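You operate a simulated robot arm through the tools that you are given. There is no shell and no other tool. Be economical: measure what you need, move in short steps, check, and stop when the job is done.

The job below is to be done with a simulated two-armed robot. You get a single attempt, and the scene is never put back.

TASK
Put the buffer with the yellow dot on top of the type plate on the top of the trestle table. Then put three of the rubber buffers from the top of the trestle table on the steel plate on the blue bench. Then open the pins drawer. Do these in the order given. Set down upright: buffer with the yellow dot.

The check looks at the end state, three seconds after you hand in, the way a careful person would. Anything else that was tipped, shoved, dropped, spilled or broken makes it a failure.

THE ROBOT
Two 7-joint arms with fingered hands on one trunk, on a base that drives. Base frame: it is fixed to the floor where the robot stands at the start and does not move with it; the origin is under the middle of the robot, x ahead of it, y to its left, z up. Units: m, rad, N and s.
The left shoulder is at the start at [0.098, 0.17, 1.145], the right one opposite. With the tool pointing down near the work surface each hand reaches from about 0.34 to 0.8 m from the robot's upright axis, wherever it stands, measured 20 degrees to its own side. Places, roughly: pins drawer [-6.2, 2.9, 0.7]; steel plate on the blue bench [-4.5, -0.6, 0.9]. Payload 4 kg a hand.
Tool frame (each hand has its own): the origin (TCP) lies between the finger pads and is the grasp point; the fingertips stand 0.026 m ahead of it; z points along the fingers, y is the line along which they close. Largest opening 0.132 m; the body of the gripper starts 0.073 m behind the TCP. The gripper is a hand of 4 fingers: y runs from the thumb to the fingers, the wrist lies at [0, 0, -0.224] in the tool frame, and closing takes about 1.5 s.
Orientation is told as [roll, pitch, yaw] about the base's x, y, z axes, in that order, counted from this pose: with the fingers straight down and closing along the base's y, the tool's x points along the base's -x, its y along +y and its z along -z.

THE INTERFACE
- The arms move only by the tool servo_tool. It takes "left_increments", "right_increments" or both (then of equal length, played together; a hand with none holds still); each is a list of rows, each an object (a shift or turn left out is 0, a gripper value left out holds the last) with "delta_rot": the turn, a rotation vector about the tool's x, y, z in rad, a list of three; "delta_pos": the shift along the tool's x, y, z in cm, a list of three; "claw": the gripper command, from -1 (shut) to 1 (fully open), values between in proportion. In form: [{"delta_rot": [ax, ay, az], "delta_pos": [dx, dy, dz], "claw": claw}, ...]. A call has 1 to 20 rows; each row shifts and turns the commanded pose from where the row before left it, along the tool's axes as they then stand. A row lasts 0.2 s, in which the tool goes at most 0.05 m and 0.15 rad; a call with a longer step from one row to the next is refused whole, and so is a gripper value outside its range. Where a pose cannot be reached the arm comes as near as it can. A force on the tool above 40 N (or 10 N above the force at the start of the call, whichever is more), or a blocked arm, ends the call early, and 0.2 s more pass. Each finger travels about 0.108 m/s and halts on what it meets, pressing with about 33 N; the grip force reading is that of the motor and also rises with nothing between the fingers. The clock runs only during rows and for 0.2 s after the last one: add rows that do not move to give the fingers time. It gives the time, the measured TCP pose, the force on the tool (base axes), the opening and the grip force at its end, in the units of the frame above (readings bear some noise), with the torque about the TCP (base axes, N m) and any sound that the robot's microphone picked up.
- Cameras (640 x 400 px; columns grow to the right, rows downward): "scene" is now at [0.1886, 0.0238, 1.361]; the picture's right is [0.25, -0.97, 0.00], its down [-0.38, -0.10, -0.92] and it looks along [0.89, 0.23, -0.39] (base axes); focal length 214 px, centre (320, 200). "left" rides on the left gripper at [-0.073, 0.006, -0.094] in its tool frame; the picture's right is [-0.08, -1.00, 0.00], its down [0.78, -0.06, -0.62] and it looks along [0.62, -0.05, 0.79] (tool axes); focal length 230 px, centre (320, 200). "right" rides on the right gripper at [0.073, 0.006, -0.094] in its tool frame; the picture's right is [-0.08, 1.00, 0.00], its down [-0.78, -0.06, -0.62] and it looks along [-0.61, -0.05, 0.79] (tool axes); focal length 230 px, centre (320, 200). There is no depth. A picture from a camera that has moved, and an enlarged one, comes with that camera's place and axes in the base frame and with its lens. The place of the scene camera against the robot may be out by one fixed shift of up to 0.025 m in any direction.
- camera(camera): a new picture of that camera. No time passes.
- slide_trunk(by): slides the trunk up (or, below 0, down) by that many m; the arms and the scene camera ride with it, the base frame stays. It gives what a move gives, with no picture.
- roll_base(legs): drives the robot by 1 to 6 legs, each [ahead, left, turn to the left] in m, m and rad, along the robot's own axes; the way and the turn of a leg run together, so that a leg with both is an arc; at most 1.5 m and 3.142 rad a leg. The arms and the cameras ride along, it lands a little off, and it stops where it bumps. It gives what a move gives.
- set_grasp(shape, hand): the hand has 4 fingers and takes this shape, open, in about a second: jaw (thumb against the fingers, like two jaws); tri (thumb and two fingers); tip (a fingertip pinch); poke (one finger out to press); point (the index stretched); flat (the hand flat); cup (the hand cupped); fist (a fist). The gripper value then closes the fingers along that shape, each until it touches; the sizes above hold for jaw. It gives what a move gives, with no picture.
- aim_head(pan, tilt): turns the head with the scene camera to pan (to the left, within 1.396 rad either way) and tilt (down, from -0.506 to 1.204), counted from straight ahead of the robot. It gives what a move gives.
- close_up(camera, box): a new picture of the part [left, top, right, bottom] of that camera's present view, enlarged. No time passes.
- finish_job(): hands the job in; it is judged then, once.

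Work in short steps. Places have to be worked out from the pictures, the camera data and where the tool is seen: move nearer, look again, correct. Check each grasp and each placing, and mend what went wrong. You have 165 turns and 118 pictures in all, those below and enlarged ones among them. Open the grippers and draw the arms clear of the work before you hand the job in, unless the task says otherwise; then end with one line.

The tools are called after "Call:" as a command line: name --argument value ..., lists and objects as JSON in quotes. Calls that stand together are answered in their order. servo_tool: Moves the arms, as the interface text tells. Its arguments: {"type":"object","properties":{"left_increments":{"type":"array"},"right_increments":{"type":"array"}},"required":[]} The other tools are called the same way: slide_trunk (by) slides the trunk up or down; set_grasp (shape, hand) gives the hand a shape; roll_base (legs) drives the base; aim_head (pan, tilt) turns the head that bears the scene camera; camera (camera) takes a picture; close_up (camera, box) takes an enlarged picture of a part of a camera's view; finish_job () hands the job in.

At the start:

```text
t: 0.0
left_position: [0.4618, 0.3293, 1.1077]
left_tool_rot: [-0.07, 0.001, 0.027]
left_ft_force: [0.1, 0.2, -0.9]
left_moment: [0.0, 0.01, 0.01]
left_width: 0.1318
left_grip_force: 0.1
left_shape: jaw
right_position: [0.5773, -0.1521, 1.082]
right_tool_rot: [0.0, 0.0, 0.0]
right_ft_force: [0.2, 0.1, -0.2]
right_moment: [-0.01, 0.07, 0.01]
right_width: 0.132
right_grip_force: 0.0
right_shape: jaw
trunk travel left (down, up): [-0.159, 0.192]
robot x, y, heading: [-0.0013, -0.0009, 0.006]
head pan, tilt: [0.543, 1.201]
```

scene: 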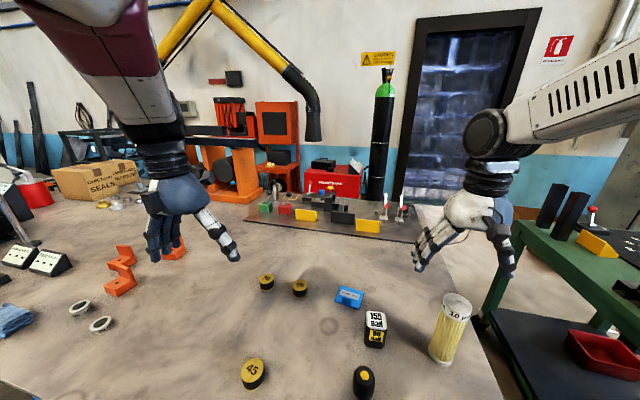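
right: 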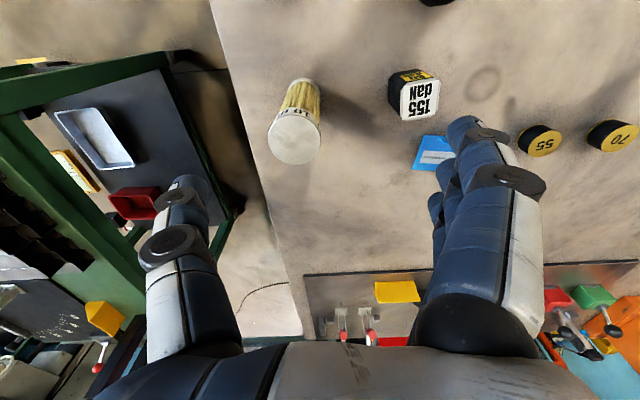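
left: 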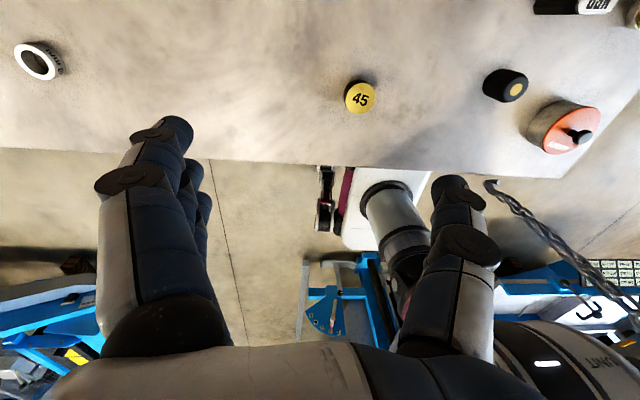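

The yellow-dot buffer seems to be near the robot's edge of the table. I take a fresh scene picture and enlarge the area.

Call:
camera --camera "scene"

Call:
close_up --camera "scene" --box '[220, 250, 480, 400]'

```text
114 pictures are left
camera scene: at [0.1886, 0.0238, 1.361], right [0.25, -0.97, 0.0], down [-0.38, -0.1, -0.92], along [0.89, 0.23, -0.39], focal length 214 px, centre (320, 200)
```

scene: 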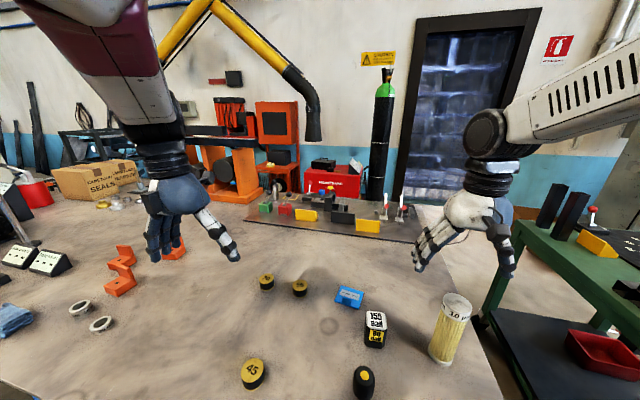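

```text
2.46 times, centred on (350, 325) of scene
camera zoom: at [0.1886, 0.0238, 1.361], right [0.25, -0.97, 0.0], down [-0.38, -0.1, -0.92], along [0.89, 0.23, -0.39], focal length 528 px, centre (246, -108)
```

zoom: 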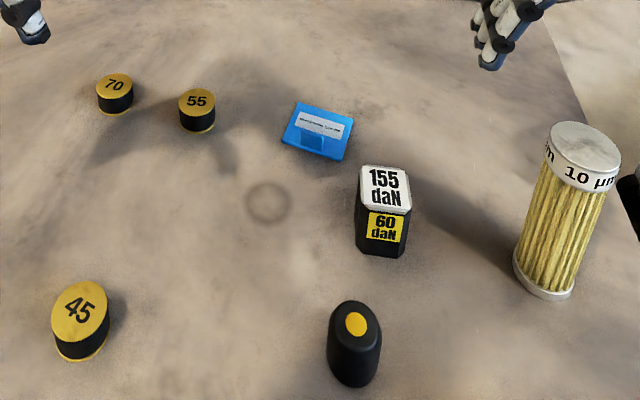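

The blue plate, the dot buffer and the 45/55/70 buffers are visible. I tilt the head down to see the near part of the table.

Call:
aim_head --pan 0.0 --tilt 0.95

Call:
camera --camera "scene"

```text
t: 1.0
left_position: [0.4621, 0.329, 1.1088]
left_tool_rot: [-0.074, -0.001, 0.028]
left_ft_force: [-0.8, -0.4, -1.4]
left_moment: [0.01, -0.02, 0.0]
left_width: 0.132
left_grip_force: 0.1
left_shape: jaw
right_position: [0.5785, -0.153, 1.0835]
right_tool_rot: [0.0, 0.0, 0.0]
right_ft_force: [-0.9, -0.8, -0.1]
right_moment: [-0.02, 0.0, -0.01]
right_width: 0.132
right_grip_force: 0.1
right_shape: jaw
trunk travel left (down, up): [-0.159, 0.192]
robot x, y, heading: [-0.0022, -0.0042, 0.001]
head pan, tilt: [0.0, 0.949]
```

```text
112 pictures are left
camera scene: at [0.1719, 0.0009, 1.3152], right [0.0, -1.0, 0.0], down [-0.81, 0.0, -0.59], along [0.59, 0.0, -0.81], focal length 214 px, centre (320, 200)
```

scene: 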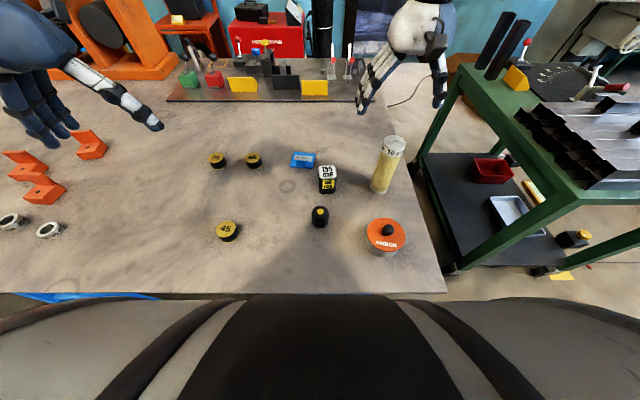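

Call:
close_up --camera "scene" --box '[190, 130, 430, 280]'

Call:
aim_head --pan 0.8 --tilt 0.7

Call:
camera --camera "scene"

```text
2.67 times, centred on (310, 205) of scene
camera zoom: at [0.1719, 0.0009, 1.3152], right [0.0, -1.0, 0.0], down [-0.81, 0.0, -0.59], along [0.59, 0.0, -0.81], focal length 572 px, centre (347, 187)
```

zoom: 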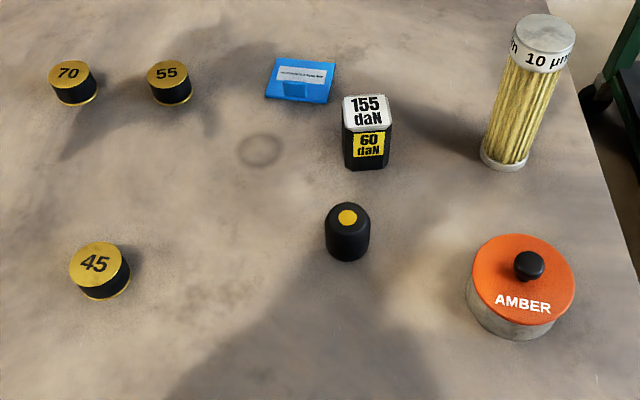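

```text
t: 2.1
left_position: [0.4602, 0.3301, 1.1043]
left_tool_rot: [-0.086, 0.005, 0.036]
left_ft_force: [0.0, 0.3, 0.8]
left_moment: [0.05, 0.01, -0.01]
left_width: 0.132
left_grip_force: 0.1
left_shape: jaw
right_position: [0.5783, -0.153, 1.0827]
right_tool_rot: [0.001, 0.002, 0.0]
right_ft_force: [-0.1, -0.6, 0.1]
right_moment: [-0.03, 0.0, -0.03]
right_width: 0.1318
right_grip_force: 0.0
right_shape: jaw
trunk travel left (down, up): [-0.159, 0.192]
robot x, y, heading: [0.0007, -0.0019, 0.001]
head pan, tilt: [0.799, 0.7]
```

```text
110 pictures are left
camera scene: at [0.1751, 0.0178, 1.3221], right [0.22, -0.98, 0.0], down [-0.73, -0.16, -0.66], along [0.64, 0.14, -0.75], focal length 214 px, centre (320, 200)
```

scene: 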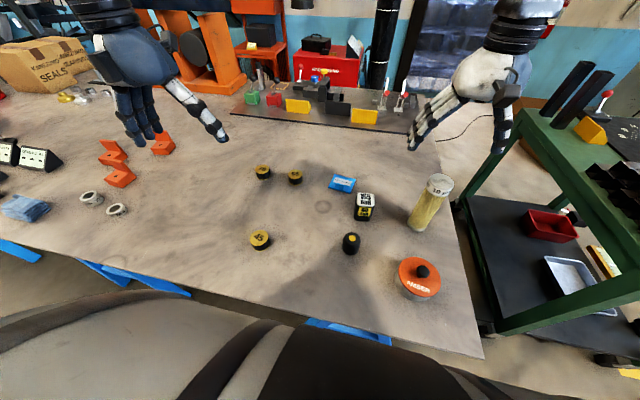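

The blue item is the type-plate candidate. I look at it closely with the right hand camera and at the left part of the table.

Call:
close_up --camera "scene" --box '[310, 160, 390, 210]'

Call:
close_up --camera "scene" --box '[0, 60, 200, 240]'

Call:
close_up --camera "right" --box '[360, 50, 520, 200]'

```text
8.00 times, centred on (350, 185) of scene
camera zoom: at [0.1751, 0.0178, 1.3221], right [0.22, -0.98, 0.0], down [-0.73, -0.16, -0.66], along [0.64, 0.14, -0.75], focal length 1716 px, centre (80, 320)
```

zoom: 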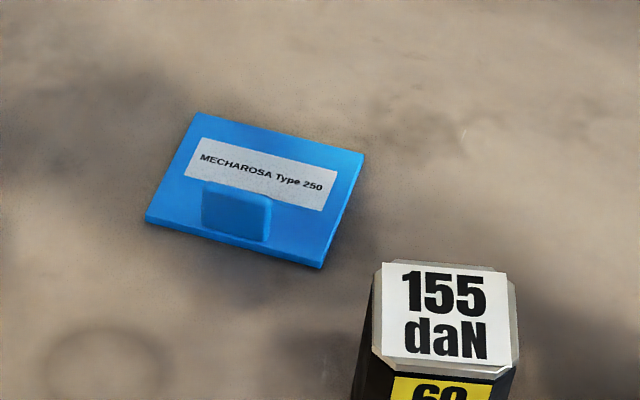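

```text
2.22 times, centred on (100, 150) of scene
camera zoom: at [0.1751, 0.0178, 1.3221], right [0.22, -0.98, 0.0], down [-0.73, -0.16, -0.66], along [0.64, 0.14, -0.75], focal length 477 px, centre (809, 311)
```

zoom: 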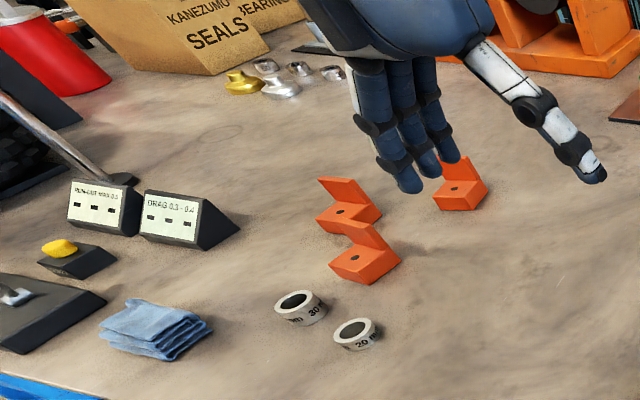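

```text
2.67 times, centred on (440, 125) of right
camera zoom: at [0.5057, -0.1479, 1.1764], right [0.08, 1.0, 0.0], down [0.78, -0.06, 0.62], along [0.61, -0.05, -0.79], focal length 614 px, centre (0, 400)
```

zoom: 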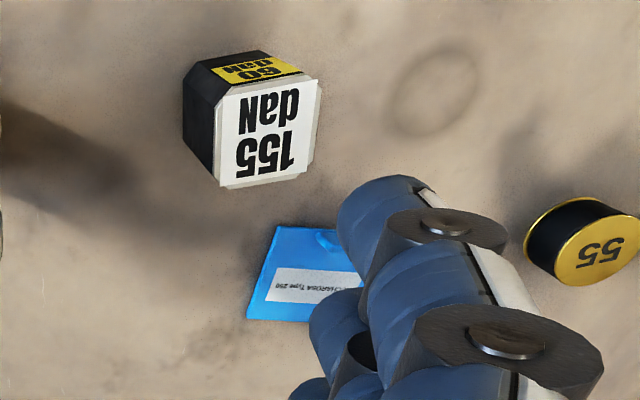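

The blue plate reads "MECHAROSA Type 250", so that's the type plate, at roughly (0.74, 0.06). I move the right hand above it to inspect its relief.

Call:
servo_tool --right_increments '[{"delta_pos": [-1.0, 2.1, 1.0]}, {"delta_pos": [-1.0, 2.1, 1.0]}, {"delta_pos": [-1.0, 2.1, 1.0]}, {"delta_pos": [-1.0, 2.1, 1.0]}, {"delta_pos": [-1.0, 2.1, 1.0]}, {"delta_pos": [-1.0, 2.1, 1.0]}, {"delta_pos": [-1.0, 2.1, 1.0]}, {"delta_pos": [-1.0, 2.1, 1.0]}, {"delta_pos": [-1.0, 2.1, 1.0]}, {"delta_pos": [-1.0, 2.1, 1.0]}, {}]'

Call:
camera --camera "right"

```text
t: 4.7
left_position: [0.4609, 0.3276, 1.1078]
left_tool_rot: [-0.078, 0.001, 0.031]
left_ft_force: [-0.2, 0.0, 0.6]
left_moment: [-0.02, 0.02, -0.02]
left_width: 0.1319
left_grip_force: 0.0
left_shape: jaw
right_position: [0.704, 0.0113, 0.9969]
right_tool_rot: [0.033, -0.009, -0.086]
right_ft_force: [-0.2, -0.2, -0.2]
right_moment: [-0.01, -0.01, -0.01]
right_width: 0.132
right_grip_force: 0.2
right_shape: jaw
trunk travel left (down, up): [-0.159, 0.192]
robot x, y, heading: [-0.0022, -0.0011, 0.003]
head pan, tilt: [0.799, 0.7]
stopped in row 11 (right hand): the arm was blocked; the commanded pose is now the measured one
```

```text
106 pictures are left
camera right: at [0.6312, 0.0193, 1.0895], right [0.16, 0.99, 0.03], down [0.77, -0.15, 0.62], along [0.62, -0.07, -0.78], focal length 230 px, centre (320, 200)
```

right: 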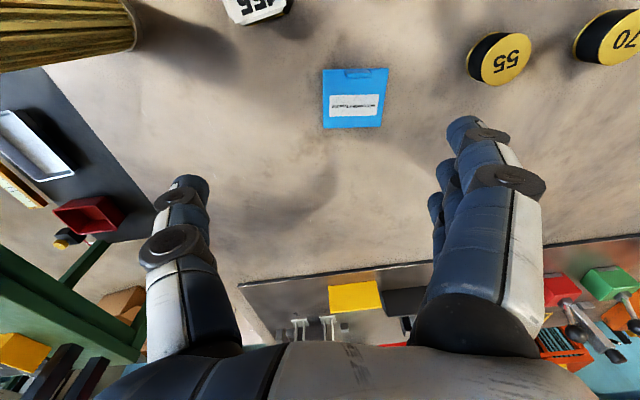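

The arm met its limit there, but the view is good. I enlarge the plate.

Call:
close_up --camera "right" --box '[300, 50, 410, 140]'

```text
4.44 times, centred on (355, 95) of right
camera zoom: at [0.6312, 0.0193, 1.0895], right [0.16, 0.99, 0.03], down [0.77, -0.15, 0.62], along [0.62, -0.07, -0.78], focal length 1022 px, centre (164, 667)
```

zoom: 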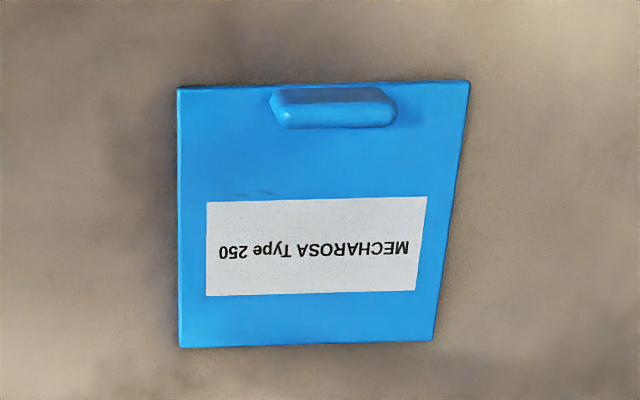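

Plate centre is about (0.721, 0.060), with a small lip at its near edge; the free area's centre is near (0.727, 0.061). The right arm needs the target more on its side, so I draw it back and shift the base 0.15 m left.

Call:
servo_tool --right_increments '[{"delta_pos": [2.5, -2, -1]}, {"delta_pos": [2.5, -2, -1]}, {"delta_pos": [2.5, -2, -1]}, {"delta_pos": [2.5, -2, -1]}, {"delta_rot": [0, 0, 0]}]'

Call:
roll_base --legs '[[0, 0.15, 0]]'

Call:
camera --camera "right"

```text
t: 5.9
left_position: [0.4621, 0.3296, 1.1067]
left_tool_rot: [-0.076, 0.005, 0.03]
left_ft_force: [0.8, -0.5, -0.6]
left_moment: [0.01, 0.01, -0.02]
left_width: 0.132
left_grip_force: 0.1
left_shape: jaw
right_position: [0.5964, -0.0576, 1.0326]
right_tool_rot: [0.032, -0.009, -0.077]
right_ft_force: [0.0, 0.0, -0.9]
right_moment: [0.02, 0.0, 0.02]
right_width: 0.1318
right_grip_force: 0.1
right_shape: jaw
trunk travel left (down, up): [-0.159, 0.192]
robot x, y, heading: [-0.0008, -0.0015, 0.0]
head pan, tilt: [0.799, 0.7]
```

```text
t: 7.3
left_position: [0.4614, 0.4788, 1.1065]
left_tool_rot: [-0.076, 0.003, 0.027]
left_ft_force: [0.8, 1.0, 0.9]
left_moment: [-0.04, 0.01, 0.0]
left_width: 0.1316
left_grip_force: 0.0
left_shape: jaw
right_position: [0.5958, 0.0906, 1.032]
right_tool_rot: [0.029, -0.009, -0.08]
right_ft_force: [-0.2, 1.0, -0.1]
right_moment: [-0.05, -0.05, 0.03]
right_width: 0.132
right_grip_force: 0.0
right_shape: jaw
trunk travel left (down, up): [-0.159, 0.192]
robot x, y, heading: [-0.0006, 0.1469, -0.002]
head pan, tilt: [0.799, 0.7]
```

```text
104 pictures are left
camera right: at [0.5229, 0.0986, 1.1264], right [0.16, 0.99, 0.03], down [0.77, -0.14, 0.62], along [0.62, -0.07, -0.78], focal length 230 px, centre (320, 200)
```

right: 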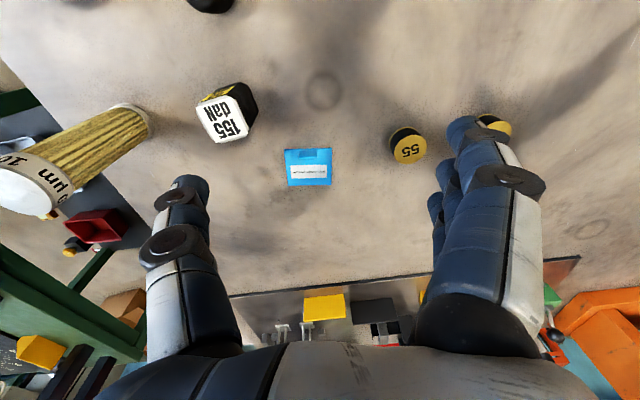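

Now I go above the dot buffer at about (0.488, 0.0) with the orientation squared up, and look.

Call:
servo_tool --right_increments '[{"delta_rot": [0.03, 0.009, -0.08], "delta_pos": [1.5, -1.3, 0]}, {"delta_pos": [1.55, -1.3, 1.3]}, {"delta_pos": [1.55, -1.3, 1.3]}, {"delta_pos": [1.55, -1.3, 1.3]}, {"delta_pos": [1.55, -1.3, 1.4]}, {"delta_pos": [1.55, -1.3, 1.4]}, {"delta_pos": [1.55, -1.3, 1.4]}, {}]'

Call:
camera --camera "right"

```text
t: 9.1
left_position: [0.4611, 0.4771, 1.1075]
left_tool_rot: [-0.078, 0.0, 0.031]
left_ft_force: [-0.7, 1.4, -0.9]
left_moment: [0.0, 0.03, 0.02]
left_width: 0.1318
left_grip_force: 0.0
left_shape: jaw
right_position: [0.4855, -0.0005, 0.9514]
right_tool_rot: [0.0, 0.002, 0.0]
right_ft_force: [-0.2, -0.5, 0.5]
right_moment: [-0.05, 0.01, 0.0]
right_width: 0.1318
right_grip_force: 0.1
right_shape: jaw
trunk travel left (down, up): [-0.159, 0.192]
robot x, y, heading: [-0.001, 0.1474, 0.004]
head pan, tilt: [0.799, 0.7]
```

```text
103 pictures are left
camera right: at [0.4138, 0.0034, 1.0454], right [0.08, 1.0, 0.0], down [0.78, -0.06, 0.62], along [0.62, -0.05, -0.79], focal length 230 px, centre (320, 200)
```

right: 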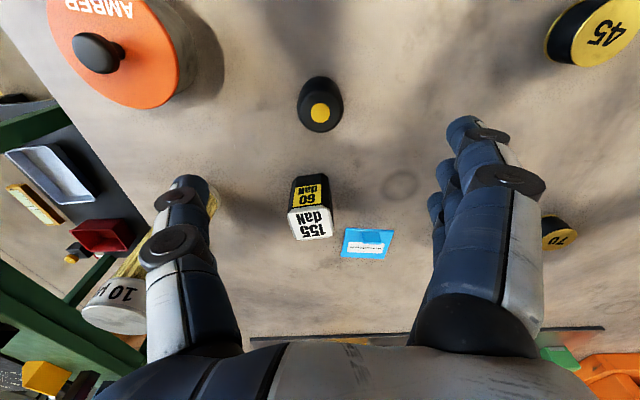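

The dot sits at about (0.484, -0.002), right under the TCP. I narrow the opening and descend most of the way.

Call:
servo_tool --right_increments '[{"delta_pos": [0.1, -0.2, 1.5], "claw": 0.5}, {"delta_pos": [0, 0, 1.5]}, {"delta_pos": [0, 0, 1.5]}, {"delta_pos": [0, 0, 1.5]}, {"delta_pos": [0, 0, 1.5]}, {"delta_pos": [0, 0, 1.5]}, {"delta_pos": [0, 0, 0.5]}, {}]'

Call:
camera --camera "right"

```text
t: 10.9
left_position: [0.4617, 0.4769, 1.1073]
left_tool_rot: [-0.077, 0.001, 0.031]
left_ft_force: [0.8, 0.8, 0.5]
left_moment: [-0.01, -0.04, -0.02]
left_width: 0.1321
left_grip_force: 0.1
left_shape: jaw
right_position: [0.4865, -0.0023, 0.8568]
right_tool_rot: [-0.001, -0.002, 0.0]
right_ft_force: [0.7, -0.2, -0.1]
right_moment: [-0.01, 0.0, 0.01]
right_width: 0.0991
right_grip_force: 0.0
right_shape: jaw
trunk travel left (down, up): [-0.159, 0.192]
robot x, y, heading: [-0.0001, 0.1476, 0.004]
head pan, tilt: [0.799, 0.7]
```

```text
102 pictures are left
camera right: at [0.4143, 0.0022, 0.9499], right [0.08, 1.0, 0.0], down [0.78, -0.06, 0.62], along [0.62, -0.05, -0.79], focal length 230 px, centre (320, 200)
```

right: 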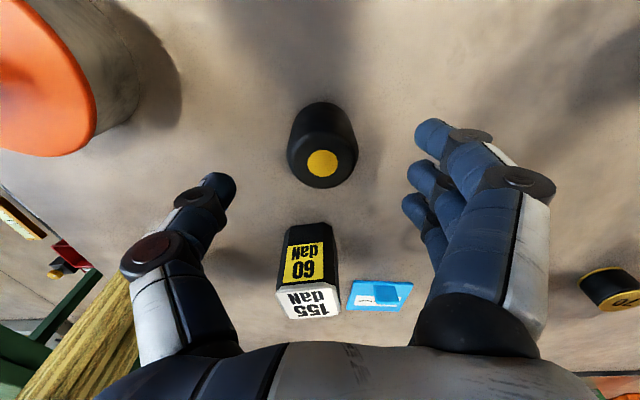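

Well centred. I descend to z≈0.815 and close.

Call:
servo_tool --right_increments '[{"delta_pos": [0.1, 0, 1.4]}, {"delta_pos": [0, 0, 1.4]}, {"delta_pos": [0, 0, 1.3]}, {"claw": 0.2}, {"claw": -0.1}, {"claw": -0.4}, {"claw": -0.7}, {"claw": -0.7}, {"claw": -0.7}, {}]'

Call:
camera --camera "right"

```text
t: 13.1
left_position: [0.4616, 0.478, 1.1064]
left_tool_rot: [-0.076, 0.003, 0.032]
left_ft_force: [0.2, -0.2, -1.7]
left_moment: [-0.02, 0.0, -0.01]
left_width: 0.1319
left_grip_force: 0.1
left_shape: jaw
right_position: [0.4838, -0.0021, 0.816]
right_tool_rot: [0.0, -0.001, 0.0]
right_ft_force: [0.5, 0.2, 0.4]
right_moment: [0.01, 0.0, 0.01]
right_width: 0.0279
right_grip_force: 32.9
right_shape: jaw
trunk travel left (down, up): [-0.159, 0.192]
robot x, y, heading: [0.0003, 0.1491, 0.003]
head pan, tilt: [0.799, 0.7]
```

```text
101 pictures are left
camera right: at [0.4125, 0.0022, 0.9094], right [0.08, 1.0, 0.0], down [0.78, -0.06, 0.62], along [0.62, -0.05, -0.79], focal length 230 px, centre (320, 200)
```

right: 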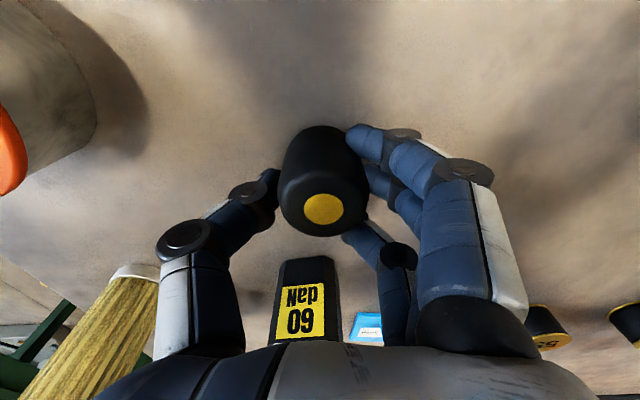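

It is gripped (holding force 33 N). I lift straight up and check.

Call:
servo_tool --right_increments '[{"delta_pos": [0, 0, -1.5]}, {"delta_pos": [0, 0, -2]}, {"delta_pos": [0, 0, -3]}, {"delta_pos": [0, 0, -3]}, {"delta_pos": [0, 0, -3]}, {}]'

Call:
camera --camera "right"

```text
t: 14.5
left_position: [0.4621, 0.4776, 1.1054]
left_tool_rot: [-0.076, 0.003, 0.029]
left_ft_force: [-0.2, 0.2, 0.2]
left_moment: [0.0, -0.01, -0.01]
left_width: 0.1317
left_grip_force: 0.0
left_shape: jaw
right_position: [0.4845, -0.0024, 0.9401]
right_tool_rot: [-0.002, 0.001, 0.001]
right_ft_force: [-0.2, -0.1, -1.7]
right_moment: [-0.02, 0.01, 0.02]
right_width: 0.028
right_grip_force: 33.4
right_shape: jaw
trunk travel left (down, up): [-0.159, 0.192]
robot x, y, heading: [-0.0007, 0.1483, -0.004]
head pan, tilt: [0.799, 0.7]
```

```text
100 pictures are left
camera right: at [0.4128, 0.0016, 1.0345], right [0.08, 1.0, 0.0], down [0.79, -0.06, 0.62], along [0.61, -0.05, -0.79], focal length 230 px, centre (320, 200)
```

right: 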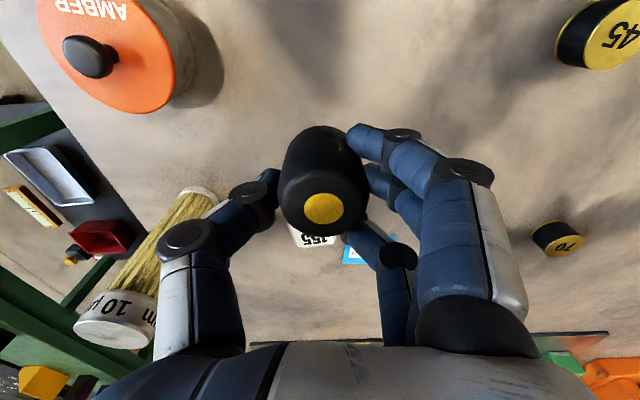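

Secure. I carry it above the plate, TCP target (0.731, 0.061).

Call:
servo_tool --right_increments '[{"delta_pos": [-2.46, 0.63, 0]}, {"delta_pos": [-2.46, 0.63, 0]}, {"delta_pos": [-2.46, 0.63, 0]}, {"delta_pos": [-2.46, 0.63, 0]}, {"delta_pos": [-2.46, 0.63, 0]}, {"delta_pos": [-2.46, 0.63, 0]}, {"delta_pos": [-2.46, 0.63, 0]}, {"delta_pos": [-2.46, 0.63, 0]}, {"delta_pos": [-2.46, 0.63, 0]}, {"delta_pos": [-2.46, 0.63, 0]}, {}]'

Call:
camera --camera "right"

Call:
aim_head --pan 0.0 --tilt 0.75

Call:
camera --camera "scene"

```text
t: 16.9
left_position: [0.461, 0.4768, 1.1074]
left_tool_rot: [-0.077, 0.001, 0.032]
left_ft_force: [-0.8, 0.6, 0.0]
left_moment: [-0.03, 0.01, -0.01]
left_width: 0.1319
left_grip_force: 0.1
left_shape: jaw
right_position: [0.73, 0.0618, 0.9399]
right_tool_rot: [-0.001, 0.0, 0.003]
right_ft_force: [-0.4, 0.2, -0.5]
right_moment: [0.03, 0.02, 0.0]
right_width: 0.0271
right_grip_force: 32.7
right_shape: jaw
trunk travel left (down, up): [-0.159, 0.192]
robot x, y, heading: [0.0019, 0.1499, -0.005]
head pan, tilt: [0.799, 0.7]
```

```text
99 pictures are left
camera right: at [0.6579, 0.0664, 1.0339], right [0.08, 1.0, 0.0], down [0.78, -0.06, 0.62], along [0.62, -0.05, -0.79], focal length 230 px, centre (320, 200)
```

right: 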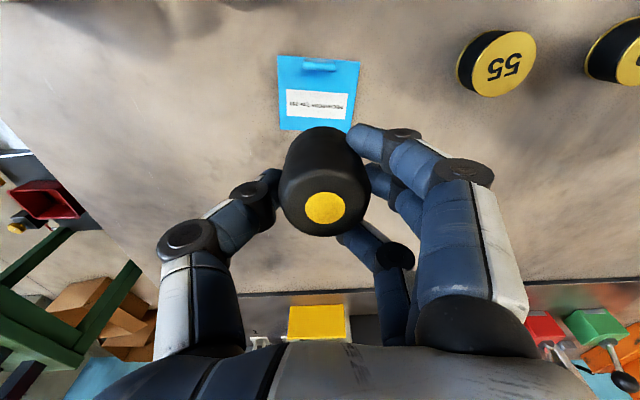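

```text
t: 18.0
left_position: [0.4616, 0.4774, 1.1064]
left_tool_rot: [-0.075, 0.003, 0.027]
left_ft_force: [0.3, 0.4, -0.4]
left_moment: [0.0, -0.03, 0.0]
left_width: 0.1317
left_grip_force: 0.1
left_shape: jaw
right_position: [0.7307, 0.0631, 0.9392]
right_tool_rot: [0.0, 0.0, 0.0]
right_ft_force: [0.1, 0.5, -0.8]
right_moment: [-0.02, -0.02, 0.01]
right_width: 0.0277
right_grip_force: 33.5
right_shape: jaw
trunk travel left (down, up): [-0.159, 0.192]
robot x, y, heading: [0.0016, 0.1443, -0.0]
head pan, tilt: [0.0, 0.75]
```

```text
98 pictures are left
camera scene: at [0.182, 0.1492, 1.3301], right [0.0, -1.0, 0.0], down [-0.68, 0.0, -0.73], along [0.73, 0.0, -0.68], focal length 214 px, centre (320, 200)
```

scene: 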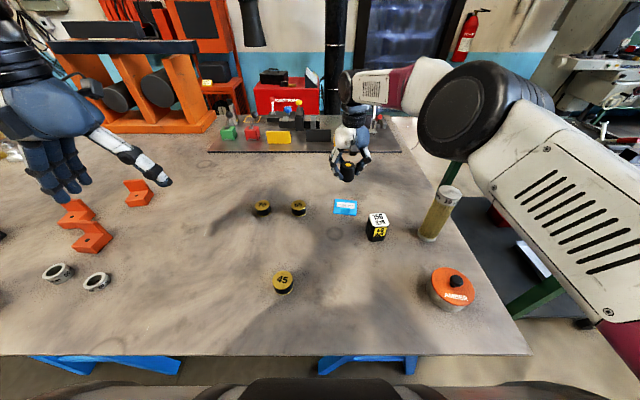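

The plate centre re-measures to (0.721, 0.058); free-area centre (0.727, 0.057). I shift 5 mm right and descend close to the plate.

Call:
servo_tool --right_increments '[{"delta_pos": [0, -0.5, 1.0]}, {"delta_pos": [0, 0, 2]}, {"delta_pos": [0, 0, 2]}, {"delta_pos": [0, 0, 2]}, {"delta_pos": [0, 0, 2]}, {"delta_pos": [0, 0, 1]}, {}]'

Call:
camera --camera "right"

Call:
close_up --camera "scene" --box '[300, 150, 420, 250]'

```text
t: 19.6
left_position: [0.4627, 0.4774, 1.1059]
left_tool_rot: [-0.077, 0.002, 0.029]
left_ft_force: [-0.2, -0.2, 0.1]
left_moment: [0.02, -0.03, 0.01]
left_width: 0.1319
left_grip_force: 0.0
left_shape: jaw
right_position: [0.73, 0.0575, 0.8405]
right_tool_rot: [0.002, -0.002, 0.002]
right_ft_force: [-0.4, -0.4, -0.4]
right_moment: [0.01, -0.01, 0.03]
right_width: 0.0272
right_grip_force: 33.3
right_shape: jaw
trunk travel left (down, up): [-0.159, 0.192]
robot x, y, heading: [-0.0004, 0.1454, -0.002]
head pan, tilt: [0.0, 0.75]
```

```text
97 pictures are left
camera right: at [0.6572, 0.0613, 0.9339], right [0.08, 1.0, 0.0], down [0.78, -0.06, 0.62], along [0.62, -0.05, -0.79], focal length 230 px, centre (320, 200)
```

right: 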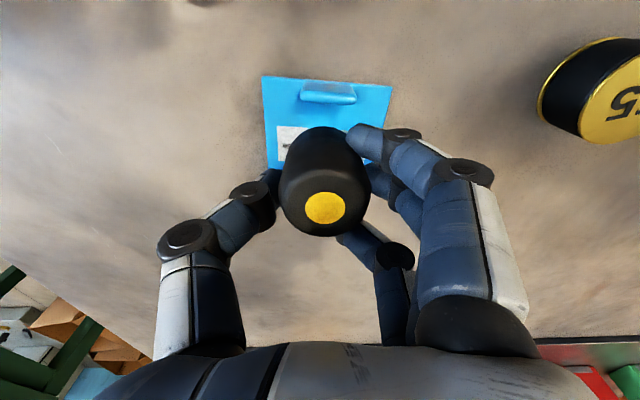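

```text
4.00 times, centred on (360, 200) of scene
camera zoom: at [0.1818, 0.1491, 1.3302], right [0.0, -1.0, 0.0], down [-0.68, 0.0, -0.73], along [0.73, 0.0, -0.68], focal length 858 px, centre (160, 200)
```

zoom: 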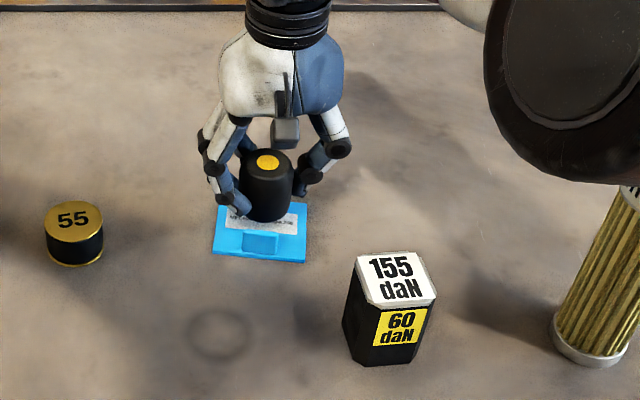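

Aligned; I shift 2 mm forward and lower gently until contact.

Call:
servo_tool --right_increments '[{"delta_pos": [-0.2, 0, 0.5]}, {"delta_pos": [0, 0, 0.4]}, {"delta_pos": [0, 0, 0.2]}, {"delta_pos": [0, 0, 0.2]}, {}]'

Call:
close_up --camera "scene" --box '[320, 160, 380, 225]'

```text
t: 20.8
left_position: [0.4616, 0.4773, 1.1067]
left_tool_rot: [-0.078, 0.003, 0.028]
left_ft_force: [-0.1, 0.4, 0.4]
left_moment: [0.01, 0.01, -0.01]
left_width: 0.1318
left_grip_force: 0.2
left_shape: jaw
right_position: [0.7323, 0.0576, 0.8279]
right_tool_rot: [0.0, 0.0, 0.001]
right_ft_force: [0.3, -0.2, -1.5]
right_moment: [0.01, 0.01, 0.01]
right_width: 0.0273
right_grip_force: 33.4
right_shape: jaw
trunk travel left (down, up): [-0.159, 0.192]
robot x, y, heading: [-0.0013, 0.1474, 0.0]
head pan, tilt: [0.0, 0.75]
```

```text
6.15 times, centred on (350, 192) of scene
camera zoom: at [0.1819, 0.1491, 1.3301], right [0.0, -1.0, 0.0], down [-0.68, 0.0, -0.73], along [0.73, 0.0, -0.68], focal length 1320 px, centre (135, 246)
```

zoom: 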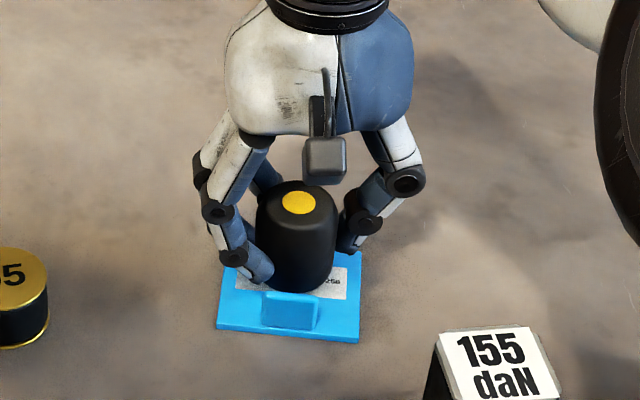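

Still a few millimetres above. I lower in 2 mm steps.

Call:
servo_tool --right_increments '[{"delta_pos": [0, 0, 0.2]}, {}, {"delta_pos": [0, 0, 0.2]}, {}, {"delta_pos": [0, 0, 0.1]}, {}]'

Call:
close_up --camera "scene" --box '[320, 160, 380, 225]'

```text
t: 22.2
left_position: [0.4615, 0.477, 1.1061]
left_tool_rot: [-0.076, 0.004, 0.029]
left_ft_force: [0.1, -0.2, 0.3]
left_moment: [0.0, 0.0, 0.01]
left_width: 0.132
left_grip_force: 0.0
left_shape: jaw
right_position: [0.7318, 0.0574, 0.8226]
right_tool_rot: [0.0, -0.001, 0.0]
right_ft_force: [0.2, -0.4, -1.7]
right_moment: [0.03, 0.01, 0.0]
right_width: 0.0272
right_grip_force: 33.0
right_shape: jaw
trunk travel left (down, up): [-0.159, 0.192]
robot x, y, heading: [-0.0008, 0.1487, 0.005]
head pan, tilt: [0.0, 0.75]
```

```text
6.15 times, centred on (350, 192) of scene
camera zoom: at [0.1819, 0.1491, 1.3301], right [0.0, -1.0, 0.0], down [-0.68, 0.0, -0.73], along [0.73, 0.0, -0.68], focal length 1320 px, centre (135, 246)
```

zoom: 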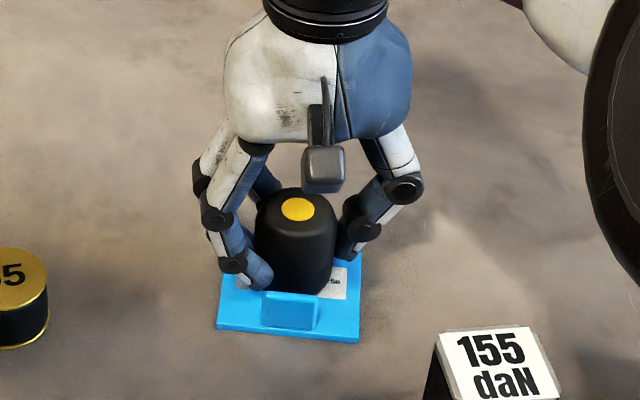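

No contact yet; two more millimetres at a time.

Call:
servo_tool --right_increments '[{"delta_pos": [0, 0, 0.1]}, {}, {"delta_pos": [0, 0, 0.1]}, {}, {}]'

```text
t: 23.4
left_position: [0.4623, 0.4774, 1.107]
left_tool_rot: [-0.077, 0.001, 0.029]
left_ft_force: [-1.5, -0.2, 0.6]
left_moment: [0.01, 0.0, -0.02]
left_width: 0.1317
left_grip_force: 0.0
left_shape: jaw
right_position: [0.7319, 0.0564, 0.8214]
right_tool_rot: [0.001, -0.002, 0.0]
right_ft_force: [-0.6, 0.4, 1.4]
right_moment: [0.04, 0.02, -0.01]
right_width: 0.0274
right_grip_force: 33.0
right_shape: jaw
trunk travel left (down, up): [-0.159, 0.192]
robot x, y, heading: [-0.0024, 0.1489, -0.002]
head pan, tilt: [0.0, 0.75]
```

Force rose from -1.7 to +1.4 N: it rests on the plate. I open gently.

Call:
servo_tool --right_increments '[{"claw": -0.5}, {"claw": -0.35}, {"claw": -0.2}, {"claw": 0.0}, {"claw": 0.2}, {"claw": 0.4}, {}, {}]'

Call:
close_up --camera "scene" --box '[320, 160, 380, 225]'

Call:
camera --camera "right"

```text
t: 25.2
left_position: [0.4621, 0.4772, 1.1078]
left_tool_rot: [-0.078, 0.003, 0.026]
left_ft_force: [-0.3, -0.3, 0.1]
left_moment: [0.01, 0.02, -0.01]
left_width: 0.1319
left_grip_force: 0.0
left_shape: jaw
right_position: [0.7333, 0.057, 0.8217]
right_tool_rot: [0.0, -0.001, 0.0]
right_ft_force: [0.2, 0.9, 0.1]
right_moment: [0.01, 0.01, 0.0]
right_width: 0.0919
right_grip_force: 0.0
right_shape: jaw
trunk travel left (down, up): [-0.159, 0.192]
robot x, y, heading: [-0.0003, 0.1498, -0.003]
head pan, tilt: [0.0, 0.75]
```

```text
6.15 times, centred on (350, 192) of scene
camera zoom: at [0.1818, 0.1491, 1.3301], right [0.0, -1.0, 0.0], down [-0.68, 0.0, -0.73], along [0.73, 0.0, -0.68], focal length 1320 px, centre (135, 246)
```

zoom: 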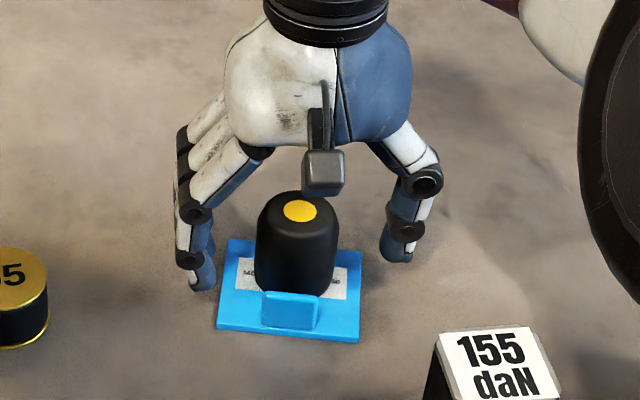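

```text
92 pictures are left
camera right: at [0.6605, 0.0611, 0.9142], right [0.08, 1.0, 0.0], down [0.78, -0.06, 0.62], along [0.62, -0.05, -0.79], focal length 230 px, centre (320, 200)
```

right: 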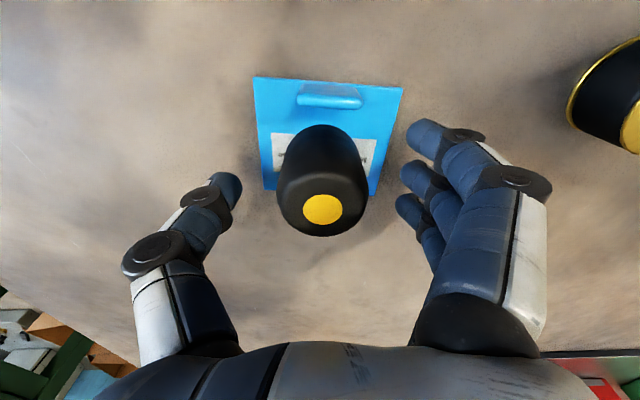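

The buffer stands upright on the plate. I lift the hand straight away and strafe the base 0.15 m left for the next buffers.

Call:
servo_tool --right_increments '[{"delta_pos": [0, 0, -1], "claw": 0.6}, {"delta_pos": [0, 0, -2]}, {"delta_pos": [0, 0, -3]}, {"delta_pos": [0, 0, -3]}, {"delta_pos": [0, 0, -3]}, {"delta_pos": [0, 0, -3]}, {"delta_pos": [1, 0, -1]}, {}]'

Call:
roll_base --legs '[[0, 0.155, 0]]'

Call:
camera --camera "scene"

Call:
camera --camera "right"

```text
t: 27.0
left_position: [0.4634, 0.4766, 1.1072]
left_tool_rot: [-0.076, 0.004, 0.027]
left_ft_force: [0.4, 0.1, -0.2]
left_moment: [-0.03, 0.01, -0.01]
left_width: 0.1319
left_grip_force: 0.0
left_shape: jaw
right_position: [0.7223, 0.0564, 0.9799]
right_tool_rot: [-0.001, 0.001, 0.001]
right_ft_force: [0.2, 0.0, 0.0]
right_moment: [-0.02, 0.02, -0.01]
right_width: 0.105
right_grip_force: 0.1
right_shape: jaw
trunk travel left (down, up): [-0.159, 0.192]
robot x, y, heading: [-0.0014, 0.1512, -0.002]
head pan, tilt: [0.0, 0.75]
```

```text
t: 28.4
left_position: [0.4613, 0.635, 1.1064]
left_tool_rot: [-0.077, 0.003, 0.029]
left_ft_force: [-0.3, -0.2, -0.4]
left_moment: [-0.01, 0.02, 0.01]
left_width: 0.1319
left_grip_force: 0.0
left_shape: jaw
right_position: [0.722, 0.2145, 0.98]
right_tool_rot: [-0.001, 0.0, 0.002]
right_ft_force: [0.2, 0.8, -0.7]
right_moment: [-0.05, -0.01, 0.04]
right_width: 0.1054
right_grip_force: 0.0
right_shape: jaw
trunk travel left (down, up): [-0.159, 0.192]
robot x, y, heading: [-0.0005, 0.3042, 0.002]
head pan, tilt: [0.0, 0.75]
```

```text
91 pictures are left
camera scene: at [0.182, 0.3063, 1.3301], right [0.0, -1.0, 0.0], down [-0.68, 0.0, -0.73], along [0.73, 0.0, -0.68], focal length 214 px, centre (320, 200)
```

scene: 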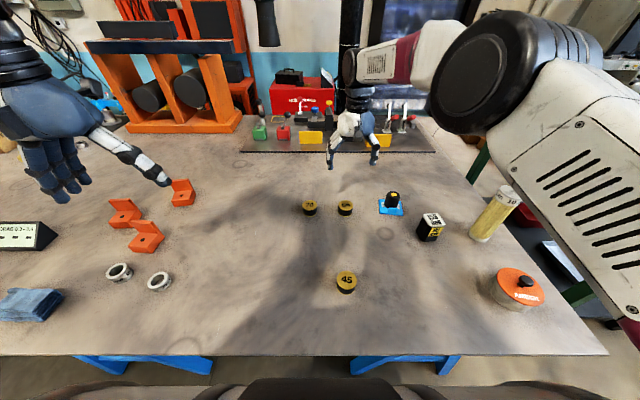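

```text
90 pictures are left
camera right: at [0.65, 0.2188, 1.0737], right [0.08, 1.0, 0.0], down [0.78, -0.06, 0.62], along [0.62, -0.05, -0.79], focal length 230 px, centre (320, 200)
```

right: 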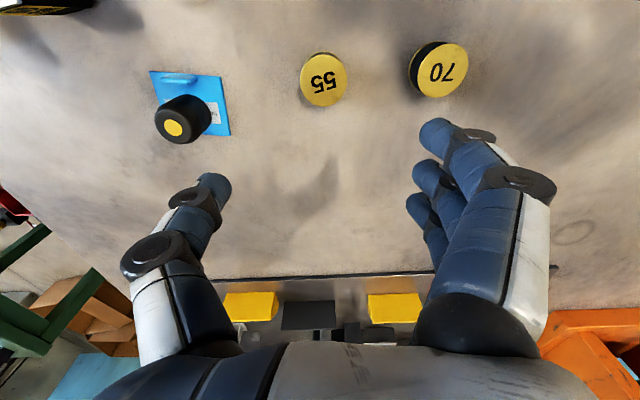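

55 top is about (0.701, 0.220), 70 about (0.701, 0.338). I bring the right hand over the 55 and look closer.

Call:
servo_tool --right_increments '[{"delta_pos": [1.0, 0.25, 2], "claw": 0.45}, {"delta_pos": [1.1, 0.25, 2]}, {"delta_pos": [0, 0, 2]}, {"delta_pos": [0, 0, 2]}, {"delta_pos": [0, 0, 2]}, {"delta_pos": [0, 0, 1]}, {}]'

Call:
camera --camera "right"

```text
t: 30.0
left_position: [0.4619, 0.6346, 1.1069]
left_tool_rot: [-0.078, 0.004, 0.029]
left_ft_force: [0.4, -0.2, -0.3]
left_moment: [-0.01, -0.02, -0.02]
left_width: 0.132
left_grip_force: 0.0
left_shape: jaw
right_position: [0.7021, 0.218, 0.8695]
right_tool_rot: [0.0, -0.002, 0.001]
right_ft_force: [-1.3, 0.5, -0.1]
right_moment: [-0.01, 0.04, -0.01]
right_width: 0.0962
right_grip_force: 0.0
right_shape: jaw
trunk travel left (down, up): [-0.159, 0.192]
robot x, y, heading: [-0.0023, 0.3054, 0.003]
head pan, tilt: [0.0, 0.75]
```

```text
89 pictures are left
camera right: at [0.6288, 0.2228, 0.9639], right [0.08, 1.0, 0.0], down [0.78, -0.06, 0.62], along [0.62, -0.05, -0.79], focal length 230 px, centre (320, 200)
```

right: 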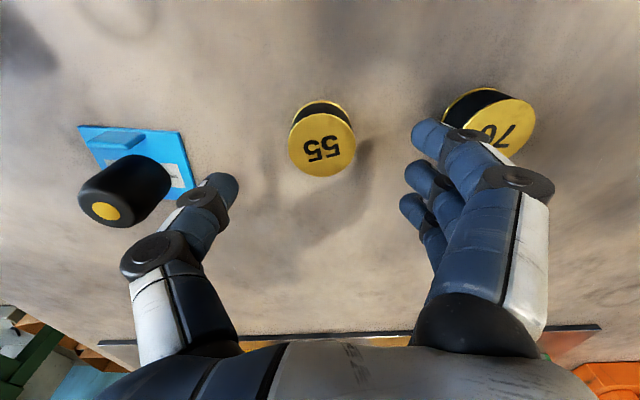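

Aligned. I descend to z≈0.810 and close on the 55.

Call:
servo_tool --right_increments '[{"delta_pos": [0.1, 0, 1.5]}, {"delta_pos": [0, 0, 1.5]}, {"delta_pos": [0, 0, 1.5]}, {"delta_pos": [0, 0, 1.0]}, {"delta_pos": [0, 0, 0.5]}, {"claw": 0.1}, {"claw": -0.2}, {"claw": -0.5}, {"claw": -0.8}, {}, {}, {}]'

Call:
camera --camera "right"

```text
t: 32.6
left_position: [0.4622, 0.634, 1.108]
left_tool_rot: [-0.077, 0.002, 0.029]
left_ft_force: [-0.1, -0.9, -0.2]
left_moment: [0.0, -0.03, -0.02]
left_width: 0.1319
left_grip_force: 0.0
left_shape: jaw
right_position: [0.6994, 0.2175, 0.811]
right_tool_rot: [0.0, 0.0, 0.001]
right_ft_force: [0.0, -0.7, -0.6]
right_moment: [-0.01, 0.0, -0.01]
right_width: 0.0345
right_grip_force: 33.0
right_shape: jaw
trunk travel left (down, up): [-0.159, 0.192]
robot x, y, heading: [0.0029, 0.3042, -0.001]
head pan, tilt: [0.0, 0.75]
```

```text
88 pictures are left
camera right: at [0.6282, 0.2229, 0.9034], right [0.08, 1.0, 0.0], down [0.78, -0.06, 0.62], along [0.62, -0.05, -0.79], focal length 230 px, centre (320, 200)
```

right: 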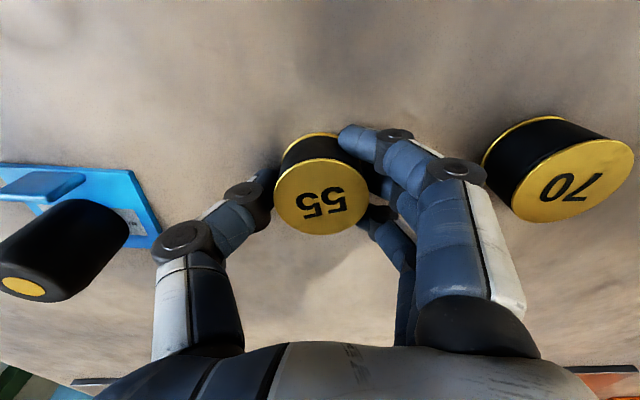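

Gripped. I lift it straight up and draw back toward the right side; at the same time, no left movement yet.

Call:
servo_tool --right_increments '[{"delta_pos": [0, 0, -1.5]}, {"delta_pos": [0, 0, -2]}, {"delta_pos": [0, 0, -3]}, {"delta_pos": [0, 0, -4]}, {"delta_pos": [0, 0, -4]}, {"delta_pos": [0, 0, -4]}, {"delta_pos": [3, -2, 0]}, {"delta_pos": [3, -2, 0]}, {"delta_pos": [3, -2, 0]}, {"delta_pos": [3, -2, 0]}, {"delta_pos": [3, -2, 0]}, {}]'

Call:
camera --camera "right"

Call:
camera --camera "left"

```text
t: 35.2
left_position: [0.461, 0.6336, 1.1061]
left_tool_rot: [-0.077, 0.004, 0.03]
left_ft_force: [0.4, 0.6, 0.6]
left_moment: [0.0, 0.01, 0.01]
left_width: 0.1318
left_grip_force: 0.0
left_shape: jaw
right_position: [0.5495, 0.1198, 0.9942]
right_tool_rot: [0.0, 0.0, 0.0]
right_ft_force: [0.2, 0.0, -1.6]
right_moment: [-0.03, -0.01, 0.02]
right_width: 0.0343
right_grip_force: 33.0
right_shape: jaw
trunk travel left (down, up): [-0.159, 0.192]
robot x, y, heading: [0.0004, 0.308, -0.0]
head pan, tilt: [0.0, 0.75]
```

```text
87 pictures are left
camera right: at [0.4779, 0.124, 1.0887], right [0.07, 1.0, 0.0], down [0.78, -0.06, 0.62], along [0.62, -0.05, -0.79], focal length 230 px, centre (320, 200)
```

right: 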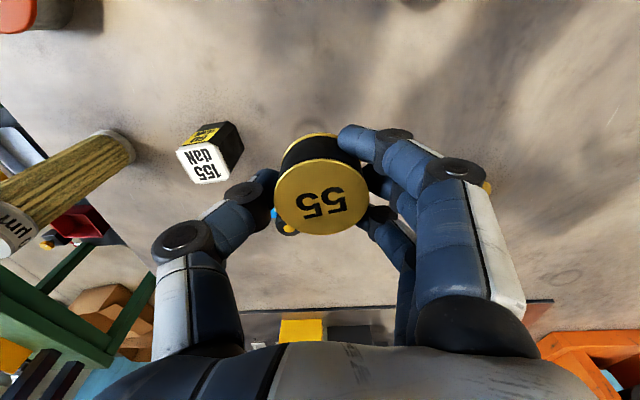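

```text
86 pictures are left
camera left: at [0.5348, 0.6481, 1.1986], right [0.11, -0.99, 0.08], down [-0.78, -0.04, 0.62], along [-0.61, -0.13, -0.78], focal length 230 px, centre (320, 200)
```

left: 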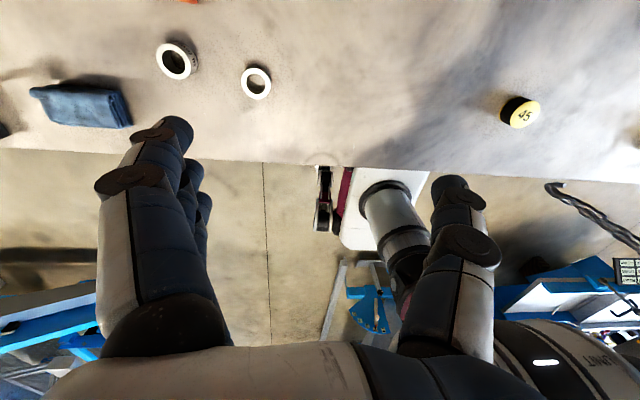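

The 55 is held. Now the left hand goes above the 70 at about (0.701, 0.338), squaring its orientation.

Call:
servo_tool --left_increments '[{"delta_rot": [-0.077, -0.003, 0.029], "delta_pos": [0, 0, 0]}, {"delta_pos": [-1.85, -2.28, 0.97], "claw": 0.45}, {"delta_pos": [-1.85, -2.28, 0.97]}, {"delta_pos": [-1.85, -2.28, 0.97]}, {"delta_pos": [-1.85, -2.28, 0.97]}, {"delta_pos": [-1.85, -2.28, 0.97]}, {"delta_pos": [-1.85, -2.28, 0.97]}, {"delta_pos": [-1.85, -2.28, 0.97]}, {"delta_pos": [-1.85, -2.28, 0.97]}, {"delta_pos": [-1.85, -2.28, 0.97]}, {"delta_pos": [-1.85, -2.28, 0.97]}, {"delta_pos": [-1.85, -2.28, 0.97]}, {"delta_pos": [-1.85, -2.28, 0.97]}, {"delta_pos": [-1.85, -2.28, 0.97]}, {}]'

Call:
camera --camera "left"

```text
t: 38.6
left_position: [0.718, 0.3785, 0.991]
left_tool_rot: [-0.036, -0.007, 0.076]
left_ft_force: [0.6, 0.1, 0.9]
left_moment: [0.01, 0.01, 0.01]
left_width: 0.0961
left_grip_force: 0.1
left_shape: jaw
right_position: [0.5509, 0.1202, 0.9946]
right_tool_rot: [-0.002, 0.001, 0.004]
right_ft_force: [0.2, 0.0, -0.5]
right_moment: [0.01, 0.04, -0.01]
right_width: 0.0342
right_grip_force: 32.6
right_shape: jaw
trunk travel left (down, up): [-0.159, 0.192]
robot x, y, heading: [0.0017, 0.302, 0.002]
head pan, tilt: [0.0, 0.75]
stopped in row 15 (left hand): the arm was blocked; the commanded pose is now the measured one
```

```text
85 pictures are left
camera left: at [0.7896, 0.392, 1.0856], right [0.15, -0.99, 0.04], down [-0.78, -0.1, 0.61], along [-0.6, -0.12, -0.79], focal length 230 px, centre (320, 200)
```

left: 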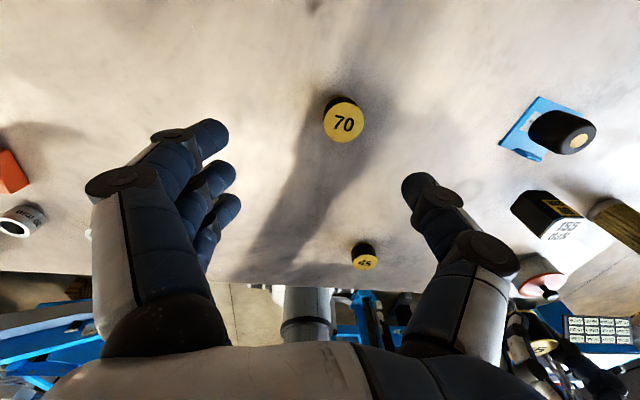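

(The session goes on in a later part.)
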